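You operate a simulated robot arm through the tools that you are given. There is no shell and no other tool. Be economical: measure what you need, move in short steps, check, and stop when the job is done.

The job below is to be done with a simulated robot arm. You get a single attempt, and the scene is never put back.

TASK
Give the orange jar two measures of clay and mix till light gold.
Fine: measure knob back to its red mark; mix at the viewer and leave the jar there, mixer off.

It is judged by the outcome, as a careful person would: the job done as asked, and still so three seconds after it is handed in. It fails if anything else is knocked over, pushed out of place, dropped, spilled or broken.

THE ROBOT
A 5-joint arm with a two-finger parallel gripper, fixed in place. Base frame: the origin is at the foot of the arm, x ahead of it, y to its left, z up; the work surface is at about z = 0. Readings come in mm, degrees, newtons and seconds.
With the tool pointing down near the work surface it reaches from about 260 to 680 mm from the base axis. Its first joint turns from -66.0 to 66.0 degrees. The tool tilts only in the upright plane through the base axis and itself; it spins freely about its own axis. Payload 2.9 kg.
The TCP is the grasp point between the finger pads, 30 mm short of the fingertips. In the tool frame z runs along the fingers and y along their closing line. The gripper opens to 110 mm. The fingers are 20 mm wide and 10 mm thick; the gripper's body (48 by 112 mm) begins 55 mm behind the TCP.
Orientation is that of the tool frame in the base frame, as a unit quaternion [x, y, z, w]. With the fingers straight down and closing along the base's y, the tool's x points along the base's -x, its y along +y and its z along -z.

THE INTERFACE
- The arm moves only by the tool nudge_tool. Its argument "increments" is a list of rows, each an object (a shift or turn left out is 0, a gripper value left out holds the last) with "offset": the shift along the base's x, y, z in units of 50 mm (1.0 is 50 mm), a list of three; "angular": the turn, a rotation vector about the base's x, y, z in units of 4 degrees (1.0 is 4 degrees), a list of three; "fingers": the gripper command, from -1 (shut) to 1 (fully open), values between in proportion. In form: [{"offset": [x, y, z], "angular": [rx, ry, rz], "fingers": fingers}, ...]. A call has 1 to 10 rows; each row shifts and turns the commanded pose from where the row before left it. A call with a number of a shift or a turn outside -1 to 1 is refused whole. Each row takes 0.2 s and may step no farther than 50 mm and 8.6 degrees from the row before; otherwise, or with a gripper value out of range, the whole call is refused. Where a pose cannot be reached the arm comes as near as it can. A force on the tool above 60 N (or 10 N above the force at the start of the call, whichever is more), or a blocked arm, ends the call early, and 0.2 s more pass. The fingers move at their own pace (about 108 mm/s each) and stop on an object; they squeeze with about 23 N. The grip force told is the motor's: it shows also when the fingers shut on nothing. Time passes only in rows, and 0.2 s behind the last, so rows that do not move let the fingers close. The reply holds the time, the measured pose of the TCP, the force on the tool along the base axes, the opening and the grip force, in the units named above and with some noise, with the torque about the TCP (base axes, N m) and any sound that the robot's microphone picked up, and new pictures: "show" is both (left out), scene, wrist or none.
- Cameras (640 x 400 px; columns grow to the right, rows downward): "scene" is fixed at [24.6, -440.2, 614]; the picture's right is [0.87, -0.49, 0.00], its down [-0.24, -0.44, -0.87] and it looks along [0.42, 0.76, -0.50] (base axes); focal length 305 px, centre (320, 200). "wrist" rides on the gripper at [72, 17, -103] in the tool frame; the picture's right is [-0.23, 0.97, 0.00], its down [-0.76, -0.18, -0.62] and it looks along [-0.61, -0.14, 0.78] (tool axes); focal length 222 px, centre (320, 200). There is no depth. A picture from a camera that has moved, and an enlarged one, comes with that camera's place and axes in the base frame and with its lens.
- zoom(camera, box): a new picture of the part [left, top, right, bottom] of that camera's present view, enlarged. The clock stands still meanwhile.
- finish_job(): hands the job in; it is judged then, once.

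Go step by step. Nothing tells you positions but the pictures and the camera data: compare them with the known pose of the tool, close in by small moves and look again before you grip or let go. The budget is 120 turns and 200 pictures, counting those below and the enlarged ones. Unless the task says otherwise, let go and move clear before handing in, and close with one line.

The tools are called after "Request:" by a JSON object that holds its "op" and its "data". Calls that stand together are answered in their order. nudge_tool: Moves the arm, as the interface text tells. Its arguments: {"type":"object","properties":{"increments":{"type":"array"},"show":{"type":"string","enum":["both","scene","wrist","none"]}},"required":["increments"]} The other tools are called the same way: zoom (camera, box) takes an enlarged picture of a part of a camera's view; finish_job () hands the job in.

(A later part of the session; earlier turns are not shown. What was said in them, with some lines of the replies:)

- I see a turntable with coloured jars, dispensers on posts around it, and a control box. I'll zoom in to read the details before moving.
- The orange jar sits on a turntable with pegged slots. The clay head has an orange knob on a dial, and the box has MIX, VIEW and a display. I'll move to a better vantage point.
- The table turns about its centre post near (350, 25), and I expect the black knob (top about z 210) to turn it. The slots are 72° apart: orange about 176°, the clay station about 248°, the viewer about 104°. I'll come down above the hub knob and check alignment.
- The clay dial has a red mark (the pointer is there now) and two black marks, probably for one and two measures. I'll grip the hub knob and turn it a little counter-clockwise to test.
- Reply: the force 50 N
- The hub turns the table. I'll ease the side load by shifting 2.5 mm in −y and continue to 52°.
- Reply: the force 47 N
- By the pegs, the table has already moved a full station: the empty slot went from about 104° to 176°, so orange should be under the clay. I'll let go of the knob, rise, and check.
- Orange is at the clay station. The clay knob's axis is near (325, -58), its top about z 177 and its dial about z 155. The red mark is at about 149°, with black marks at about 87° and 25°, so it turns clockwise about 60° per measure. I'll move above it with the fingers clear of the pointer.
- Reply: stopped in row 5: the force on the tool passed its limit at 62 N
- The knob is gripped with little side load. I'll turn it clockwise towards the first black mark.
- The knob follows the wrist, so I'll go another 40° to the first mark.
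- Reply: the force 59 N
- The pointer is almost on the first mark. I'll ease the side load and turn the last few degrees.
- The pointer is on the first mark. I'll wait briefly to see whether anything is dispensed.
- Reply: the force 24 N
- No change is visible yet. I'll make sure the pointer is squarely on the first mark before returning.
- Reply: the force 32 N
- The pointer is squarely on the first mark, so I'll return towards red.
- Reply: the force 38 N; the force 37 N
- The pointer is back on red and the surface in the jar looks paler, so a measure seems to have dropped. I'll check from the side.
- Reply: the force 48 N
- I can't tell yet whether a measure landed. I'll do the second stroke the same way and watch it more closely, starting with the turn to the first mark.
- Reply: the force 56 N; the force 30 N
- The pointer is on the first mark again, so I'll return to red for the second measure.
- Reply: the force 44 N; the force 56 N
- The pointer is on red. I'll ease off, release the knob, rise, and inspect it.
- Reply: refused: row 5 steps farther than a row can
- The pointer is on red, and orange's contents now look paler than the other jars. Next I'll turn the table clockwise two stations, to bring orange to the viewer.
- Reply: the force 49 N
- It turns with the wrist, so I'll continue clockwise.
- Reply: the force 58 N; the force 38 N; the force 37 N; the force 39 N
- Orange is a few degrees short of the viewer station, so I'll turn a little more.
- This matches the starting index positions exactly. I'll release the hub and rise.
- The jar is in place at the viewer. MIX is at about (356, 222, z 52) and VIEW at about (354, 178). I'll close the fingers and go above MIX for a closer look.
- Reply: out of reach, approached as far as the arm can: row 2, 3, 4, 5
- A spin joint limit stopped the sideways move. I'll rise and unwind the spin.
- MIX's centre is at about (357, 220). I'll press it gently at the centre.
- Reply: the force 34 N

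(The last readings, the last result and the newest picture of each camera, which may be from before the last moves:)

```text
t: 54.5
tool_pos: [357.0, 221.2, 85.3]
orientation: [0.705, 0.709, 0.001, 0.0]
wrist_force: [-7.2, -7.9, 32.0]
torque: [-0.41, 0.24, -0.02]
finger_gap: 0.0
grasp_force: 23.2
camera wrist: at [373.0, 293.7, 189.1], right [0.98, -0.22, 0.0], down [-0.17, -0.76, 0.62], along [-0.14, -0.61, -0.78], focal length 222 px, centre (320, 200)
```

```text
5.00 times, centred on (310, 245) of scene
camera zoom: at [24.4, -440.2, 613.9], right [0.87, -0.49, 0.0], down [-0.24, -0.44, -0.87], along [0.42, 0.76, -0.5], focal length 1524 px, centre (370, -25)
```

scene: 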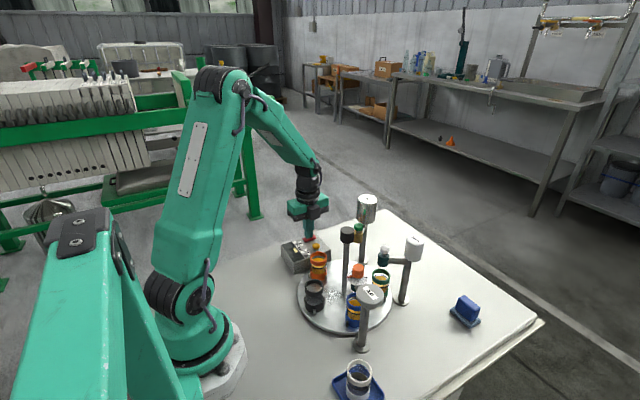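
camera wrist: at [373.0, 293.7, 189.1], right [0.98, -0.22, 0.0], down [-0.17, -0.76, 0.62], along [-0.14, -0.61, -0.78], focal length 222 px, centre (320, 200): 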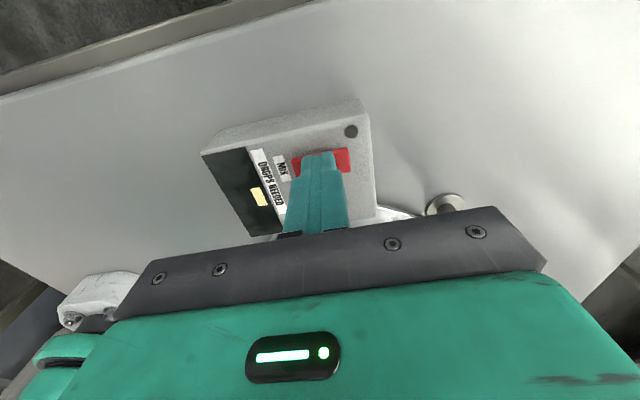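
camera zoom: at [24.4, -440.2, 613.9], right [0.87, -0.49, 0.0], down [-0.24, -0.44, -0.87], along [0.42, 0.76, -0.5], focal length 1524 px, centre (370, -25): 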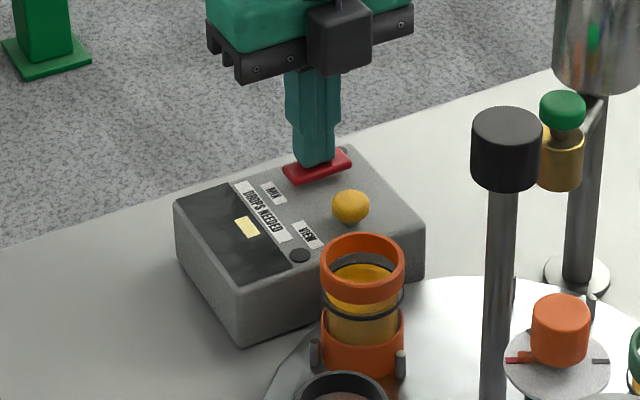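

Request:
{"op": "nudge_tool", "data": {"increments": [{}, {"offset": [0, 0, 0.8]}, {}]}}

Request:
{"op": "zoom", "data": {"camera": "scene", "box": [295, 230, 335, 280]}}

Request:
{"op": "zoom", "data": {"camera": "wrist", "box": [260, 110, 380, 190]}}

```text
t: 55.3
tool_pos: [355.8, 220.3, 124.9]
orientation: [0.704, 0.71, -0.001, 0.0]
wrist_force: [-0.3, 0.0, 0.4]
torque: [0.0, 0.01, 0.03]
finger_gap: 0.2
grasp_force: 23.0
camera wrist: at [372.4, 293.9, 228.0], right [0.98, -0.22, 0.0], down [-0.17, -0.76, 0.62], along [-0.14, -0.61, -0.78], focal length 222 px, centre (320, 200)
```

scene: 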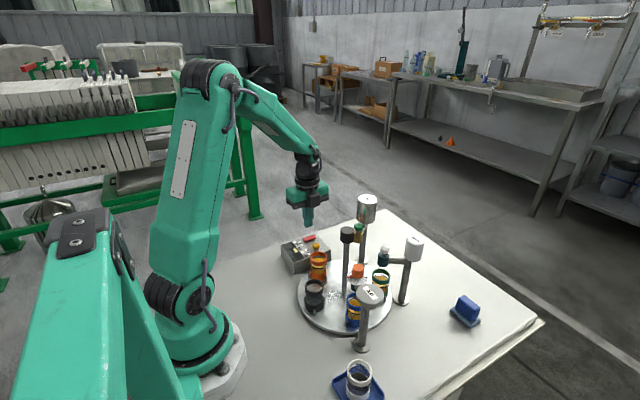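
wrist: 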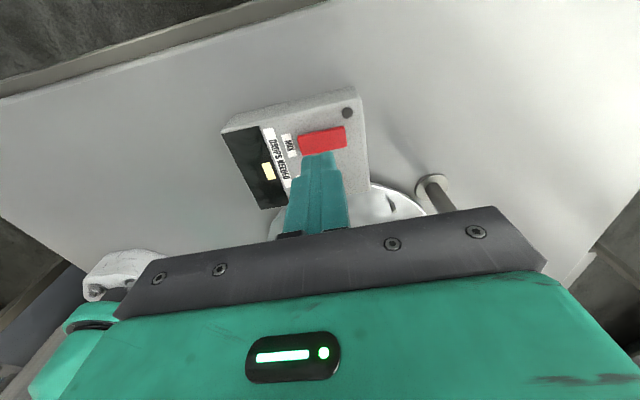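

```text
8.00 times, centred on (315, 255) of scene
camera zoom: at [24.6, -440.2, 614.0], right [0.87, -0.49, 0.0], down [-0.24, -0.44, -0.87], along [0.42, 0.76, -0.5], focal length 2439 px, centre (360, -240)
```

zoom: 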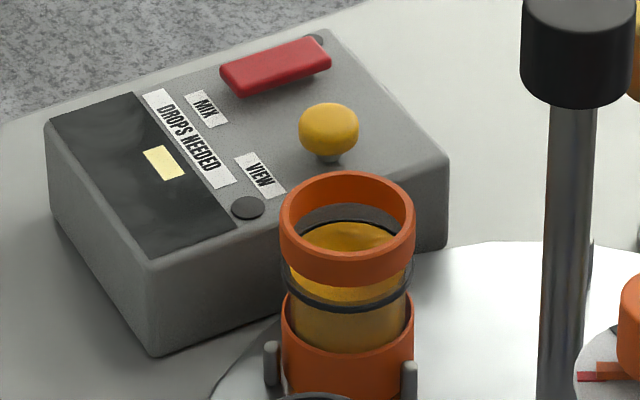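

```text
5.00 times, centred on (320, 150) of wrist
camera zoom: at [372.4, 293.9, 228.0], right [0.98, -0.22, 0.0], down [-0.17, -0.76, 0.62], along [-0.14, -0.61, -0.78], focal length 1111 px, centre (320, 450)
```

zoom: 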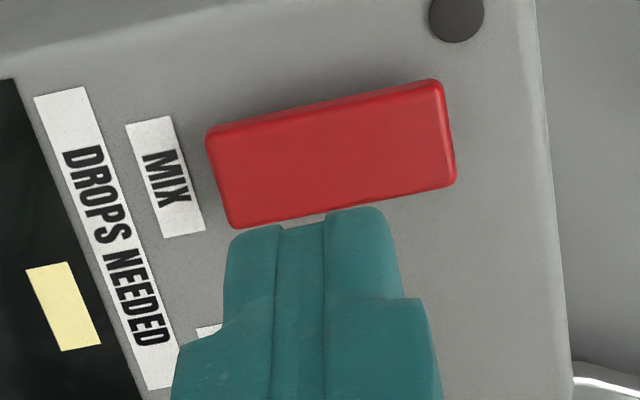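

The central press had no visible effect, so MIX is probably a rocker. I'll try its far (+x) end.

Request:
{"op": "nudge_tool", "data": {"increments": [{"offset": [0.26, -0.01, -0.4]}, {"offset": [0, 0, -0.3]}, {"offset": [0, 0, -0.08]}, {"offset": [0, 0, -0.06]}, {}], "show": "wrist"}}

Request:
{"op": "zoom", "data": {"camera": "scene", "box": [295, 230, 335, 280]}}

```text
t: 56.5
tool_pos: [372.0, 221.7, 84.7]
orientation: [0.704, 0.71, 0.002, 0.0]
wrist_force: [-3.5, -9.2, 38.2]
torque: [-0.31, 0.46, 0.08]
finger_gap: 0.0
grasp_force: 23.2
camera wrist: at [387.0, 294.5, 188.3], right [0.98, -0.22, 0.0], down [-0.17, -0.76, 0.62], along [-0.13, -0.61, -0.78], focal length 222 px, centre (320, 200)
```

wrist: 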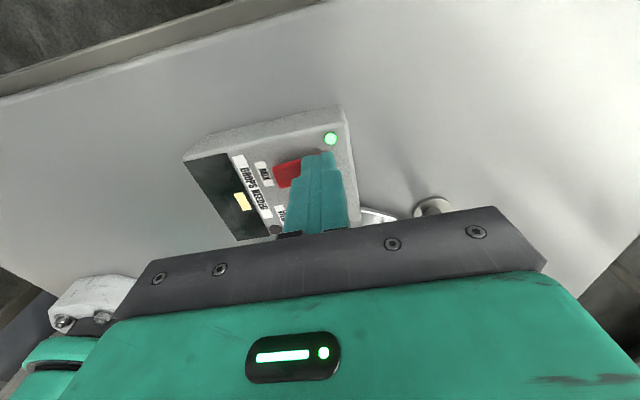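

```text
8.00 times, centred on (315, 255) of scene
camera zoom: at [24.4, -440.3, 613.9], right [0.87, -0.49, 0.0], down [-0.24, -0.44, -0.87], along [0.42, 0.76, -0.5], focal length 2439 px, centre (360, -240)
```

zoom: 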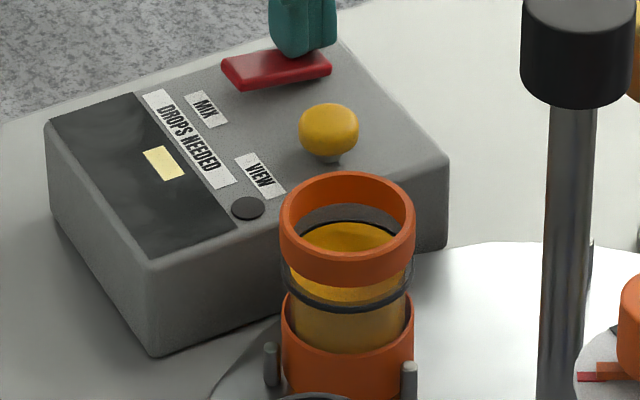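

The MIX lamp is green, so it's mixing. I'll get ready above the off end (-x) and watch the jar's colour.

Request:
{"op": "nudge_tool", "data": {"increments": [{"offset": [0, 0, 0.4]}, {"offset": [-0.56, 0, 0]}], "show": "none"}}

Request:
{"op": "zoom", "data": {"camera": "scene", "box": [285, 230, 395, 330]}}

```text
t: 57.1
tool_pos: [341.6, 220.1, 101.3]
orientation: [0.705, 0.71, -0.001, 0.0]
wrist_force: [0.3, 0.1, -0.4]
torque: [0.0, 0.01, -0.02]
finger_gap: 0.0
grasp_force: 22.7
```

```text
4.00 times, centred on (340, 280) of scene
camera zoom: at [24.6, -440.1, 614.0], right [0.87, -0.49, 0.0], down [-0.24, -0.44, -0.87], along [0.42, 0.76, -0.5], focal length 1219 px, centre (240, -120)
```

zoom: 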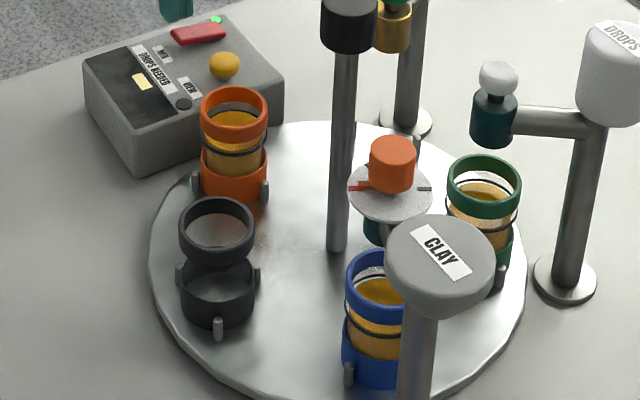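

Request:
{"op": "nudge_tool", "data": {"increments": [{}, {}, {}], "show": "none"}}

Request:
{"op": "zoom", "data": {"camera": "scene", "box": [295, 230, 335, 280]}}

```text
t: 57.9
tool_pos: [342.4, 220.4, 102.9]
orientation: [0.704, 0.71, 0.0, 0.001]
wrist_force: [0.0, 0.6, 0.0]
torque: [0.02, 0.02, 0.0]
finger_gap: 0.0
grasp_force: 23.4
```

```text
8.00 times, centred on (315, 255) of scene
camera zoom: at [24.6, -440.2, 614.0], right [0.87, -0.49, 0.0], down [-0.24, -0.44, -0.87], along [0.42, 0.76, -0.5], focal length 2439 px, centre (360, -240)
```

zoom: 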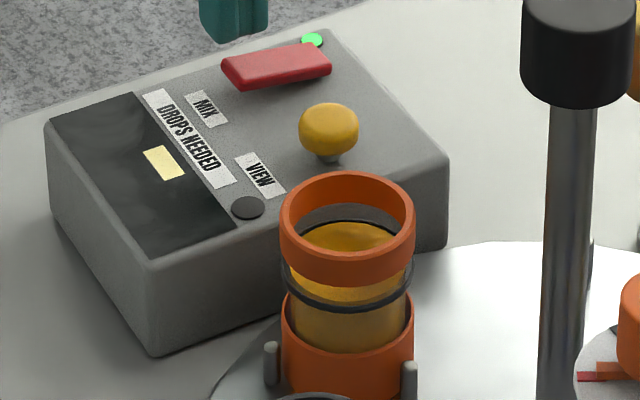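

Request:
{"op": "nudge_tool", "data": {"increments": [{}, {}, {}, {}], "show": "none"}}

Request:
{"op": "zoom", "data": {"camera": "scene", "box": [295, 230, 335, 280]}}

```text
t: 58.9
tool_pos: [342.6, 220.1, 101.7]
orientation: [0.705, 0.71, -0.001, 0.001]
wrist_force: [0.5, 0.4, -0.9]
torque: [0.0, 0.01, 0.01]
finger_gap: 0.0
grasp_force: 22.9
```

```text
8.00 times, centred on (315, 255) of scene
camera zoom: at [24.6, -440.2, 614.0], right [0.87, -0.49, 0.0], down [-0.24, -0.44, -0.87], along [0.42, 0.76, -0.5], focal length 2439 px, centre (360, -240)
```

zoom: 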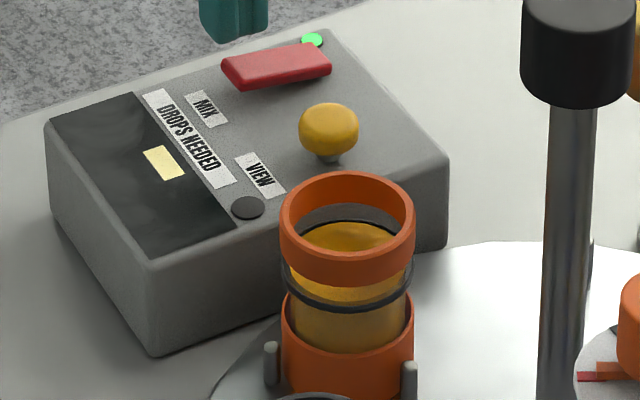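

Request:
{"op": "nudge_tool", "data": {"increments": [{}, {}, {}, {}, {}, {}, {}], "show": "none"}}

Request:
{"op": "zoom", "data": {"camera": "scene", "box": [295, 230, 335, 280]}}

```text
t: 60.5
tool_pos: [341.7, 221.5, 101.6]
orientation: [0.704, 0.71, 0.0, 0.0]
wrist_force: [0.6, -0.3, 0.5]
torque: [0.0, 0.0, -0.01]
finger_gap: 0.0
grasp_force: 23.5
```

```text
8.00 times, centred on (315, 255) of scene
camera zoom: at [24.6, -440.2, 614.0], right [0.87, -0.49, 0.0], down [-0.24, -0.44, -0.87], along [0.42, 0.76, -0.5], focal length 2439 px, centre (360, -240)
```

zoom: 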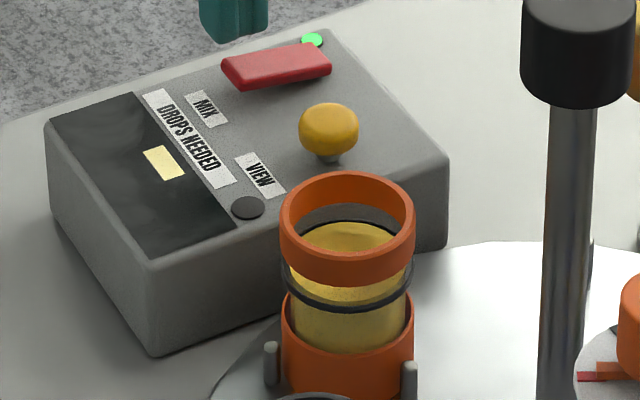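

The contents have turned light gold, so I'm switching the mixer off at the -x end now.

Request:
{"op": "nudge_tool", "data": {"increments": [{"offset": [0, 0, -0.3]}, {"offset": [0, 0, -0.1]}], "show": "wrist"}}

Request:
{"op": "zoom", "data": {"camera": "scene", "box": [295, 230, 335, 280]}}

```text
t: 61.1
tool_pos: [342.0, 221.3, 84.5]
orientation: [0.705, 0.71, 0.0, 0.0]
wrist_force: [-23.2, -7.7, 46.2]
torque: [-0.31, 0.26, -0.11]
finger_gap: 0.0
grasp_force: 23.0
camera wrist: at [357.6, 294.5, 187.6], right [0.98, -0.22, 0.0], down [-0.17, -0.76, 0.62], along [-0.14, -0.61, -0.78], focal length 222 px, centre (320, 200)
```

wrist: 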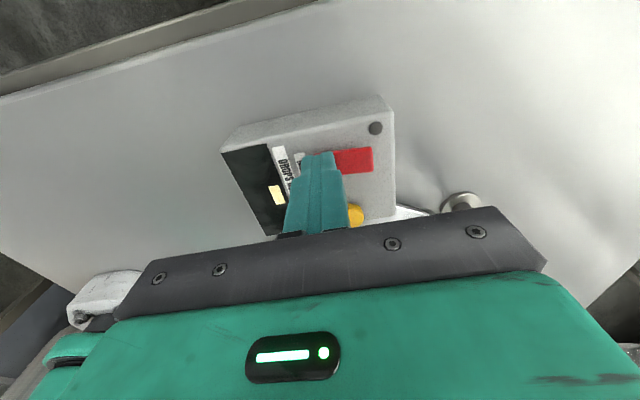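

```text
8.00 times, centred on (315, 255) of scene
camera zoom: at [24.4, -440.3, 613.9], right [0.87, -0.49, 0.0], down [-0.24, -0.44, -0.87], along [0.42, 0.76, -0.5], focal length 2439 px, centre (360, -240)
```

zoom: 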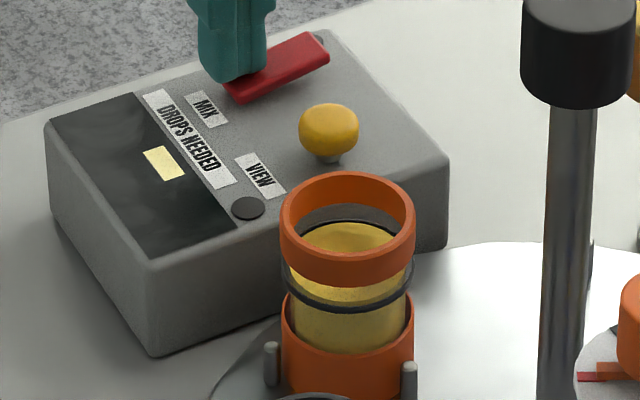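

The lamp is off and the contents are light gold. I'll back the tool away and do a final check.

Request:
{"op": "nudge_tool", "data": {"increments": [{"offset": [0, 0, 0.8]}, {"offset": [0, 0, 1]}, {"offset": [0, 0, 1]}, {"offset": [-0.3, -0.3, 0.8]}, {}]}}

Request:
{"op": "zoom", "data": {"camera": "scene", "box": [285, 230, 395, 330]}}

Request:
{"op": "zoom", "data": {"camera": "scene", "box": [295, 230, 335, 280]}}

Request:
{"op": "zoom", "data": {"camera": "wrist", "box": [200, 40, 440, 200]}}

```text
t: 62.3
tool_pos: [325.3, 206.4, 262.7]
orientation: [0.705, 0.71, 0.0, 0.0]
wrist_force: [0.3, 0.0, -0.3]
torque: [-0.03, 0.02, 0.0]
finger_gap: 0.0
grasp_force: 22.6
camera wrist: at [342.3, 279.9, 366.0], right [0.98, -0.22, 0.0], down [-0.17, -0.76, 0.62], along [-0.14, -0.61, -0.78], focal length 222 px, centre (320, 200)
```

scene: 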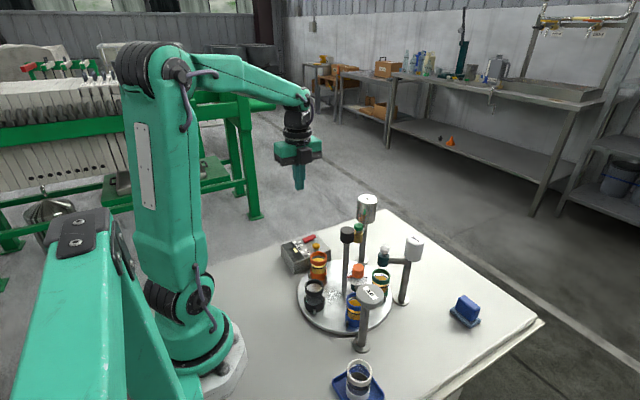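
wrist: 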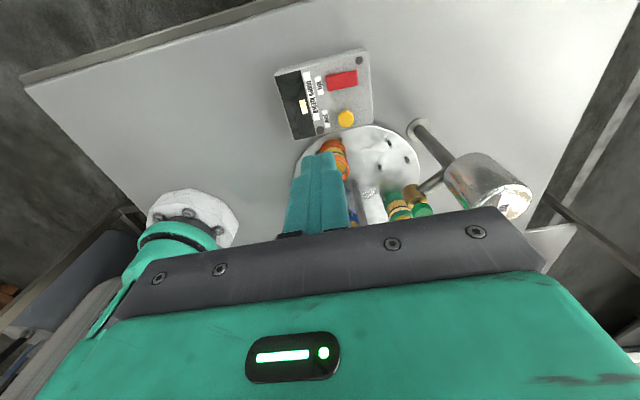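

```text
4.00 times, centred on (340, 280) of scene
camera zoom: at [24.6, -440.2, 614.0], right [0.87, -0.49, 0.0], down [-0.24, -0.44, -0.87], along [0.42, 0.76, -0.5], focal length 1219 px, centre (240, -120)
```

zoom: 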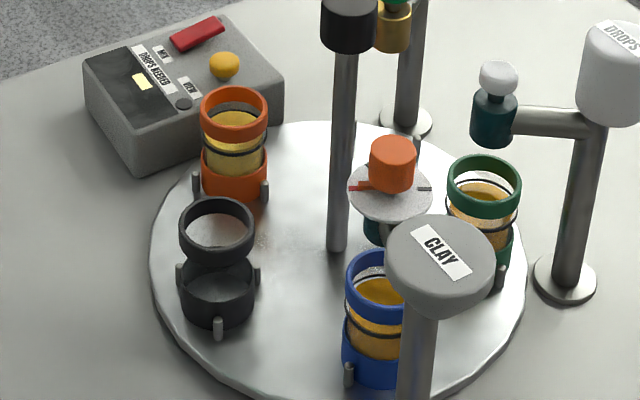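

```text
8.00 times, centred on (315, 255) of scene
camera zoom: at [24.6, -440.2, 614.0], right [0.87, -0.49, 0.0], down [-0.24, -0.44, -0.87], along [0.42, 0.76, -0.5], focal length 2439 px, centre (360, -240)
```

zoom: 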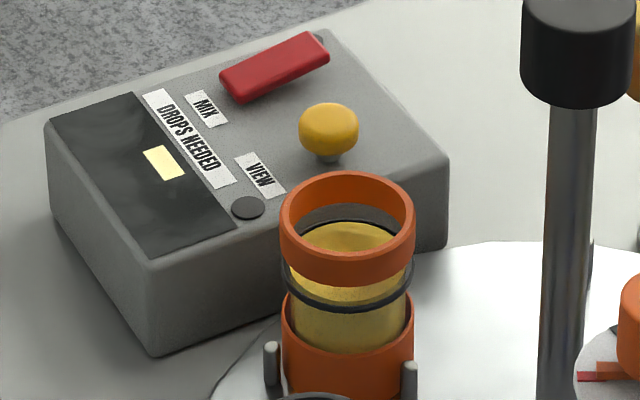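

```text
2.50 times, centred on (320, 120) of wrist
camera zoom: at [342.3, 279.9, 366.0], right [0.98, -0.22, 0.0], down [-0.17, -0.76, 0.62], along [-0.14, -0.61, -0.78], focal length 555 px, centre (320, 400)
```

zoom: 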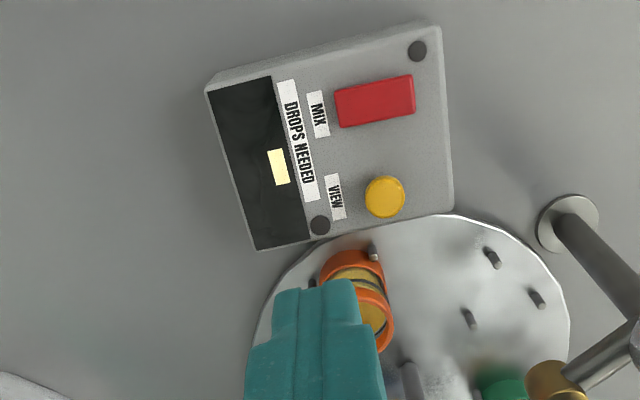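

Orange is light gold and sitting at the viewer. The mixer lamp is off, the clay pointer is on red, nothing else has moved, and the tool is clear, so I'm handing the job in.

Request:
{"op": "finish_job", "data": {}}

```text
The job is handed in.
```

I handed the job in: the orange jar is light gold and sitting at the viewer, with the mixer off and the measure knob back on red. I gave the clay as two separate turns to the first black mark and back. I couldn't see either measure drop, so the colour after mixing is the main sign that both went in.
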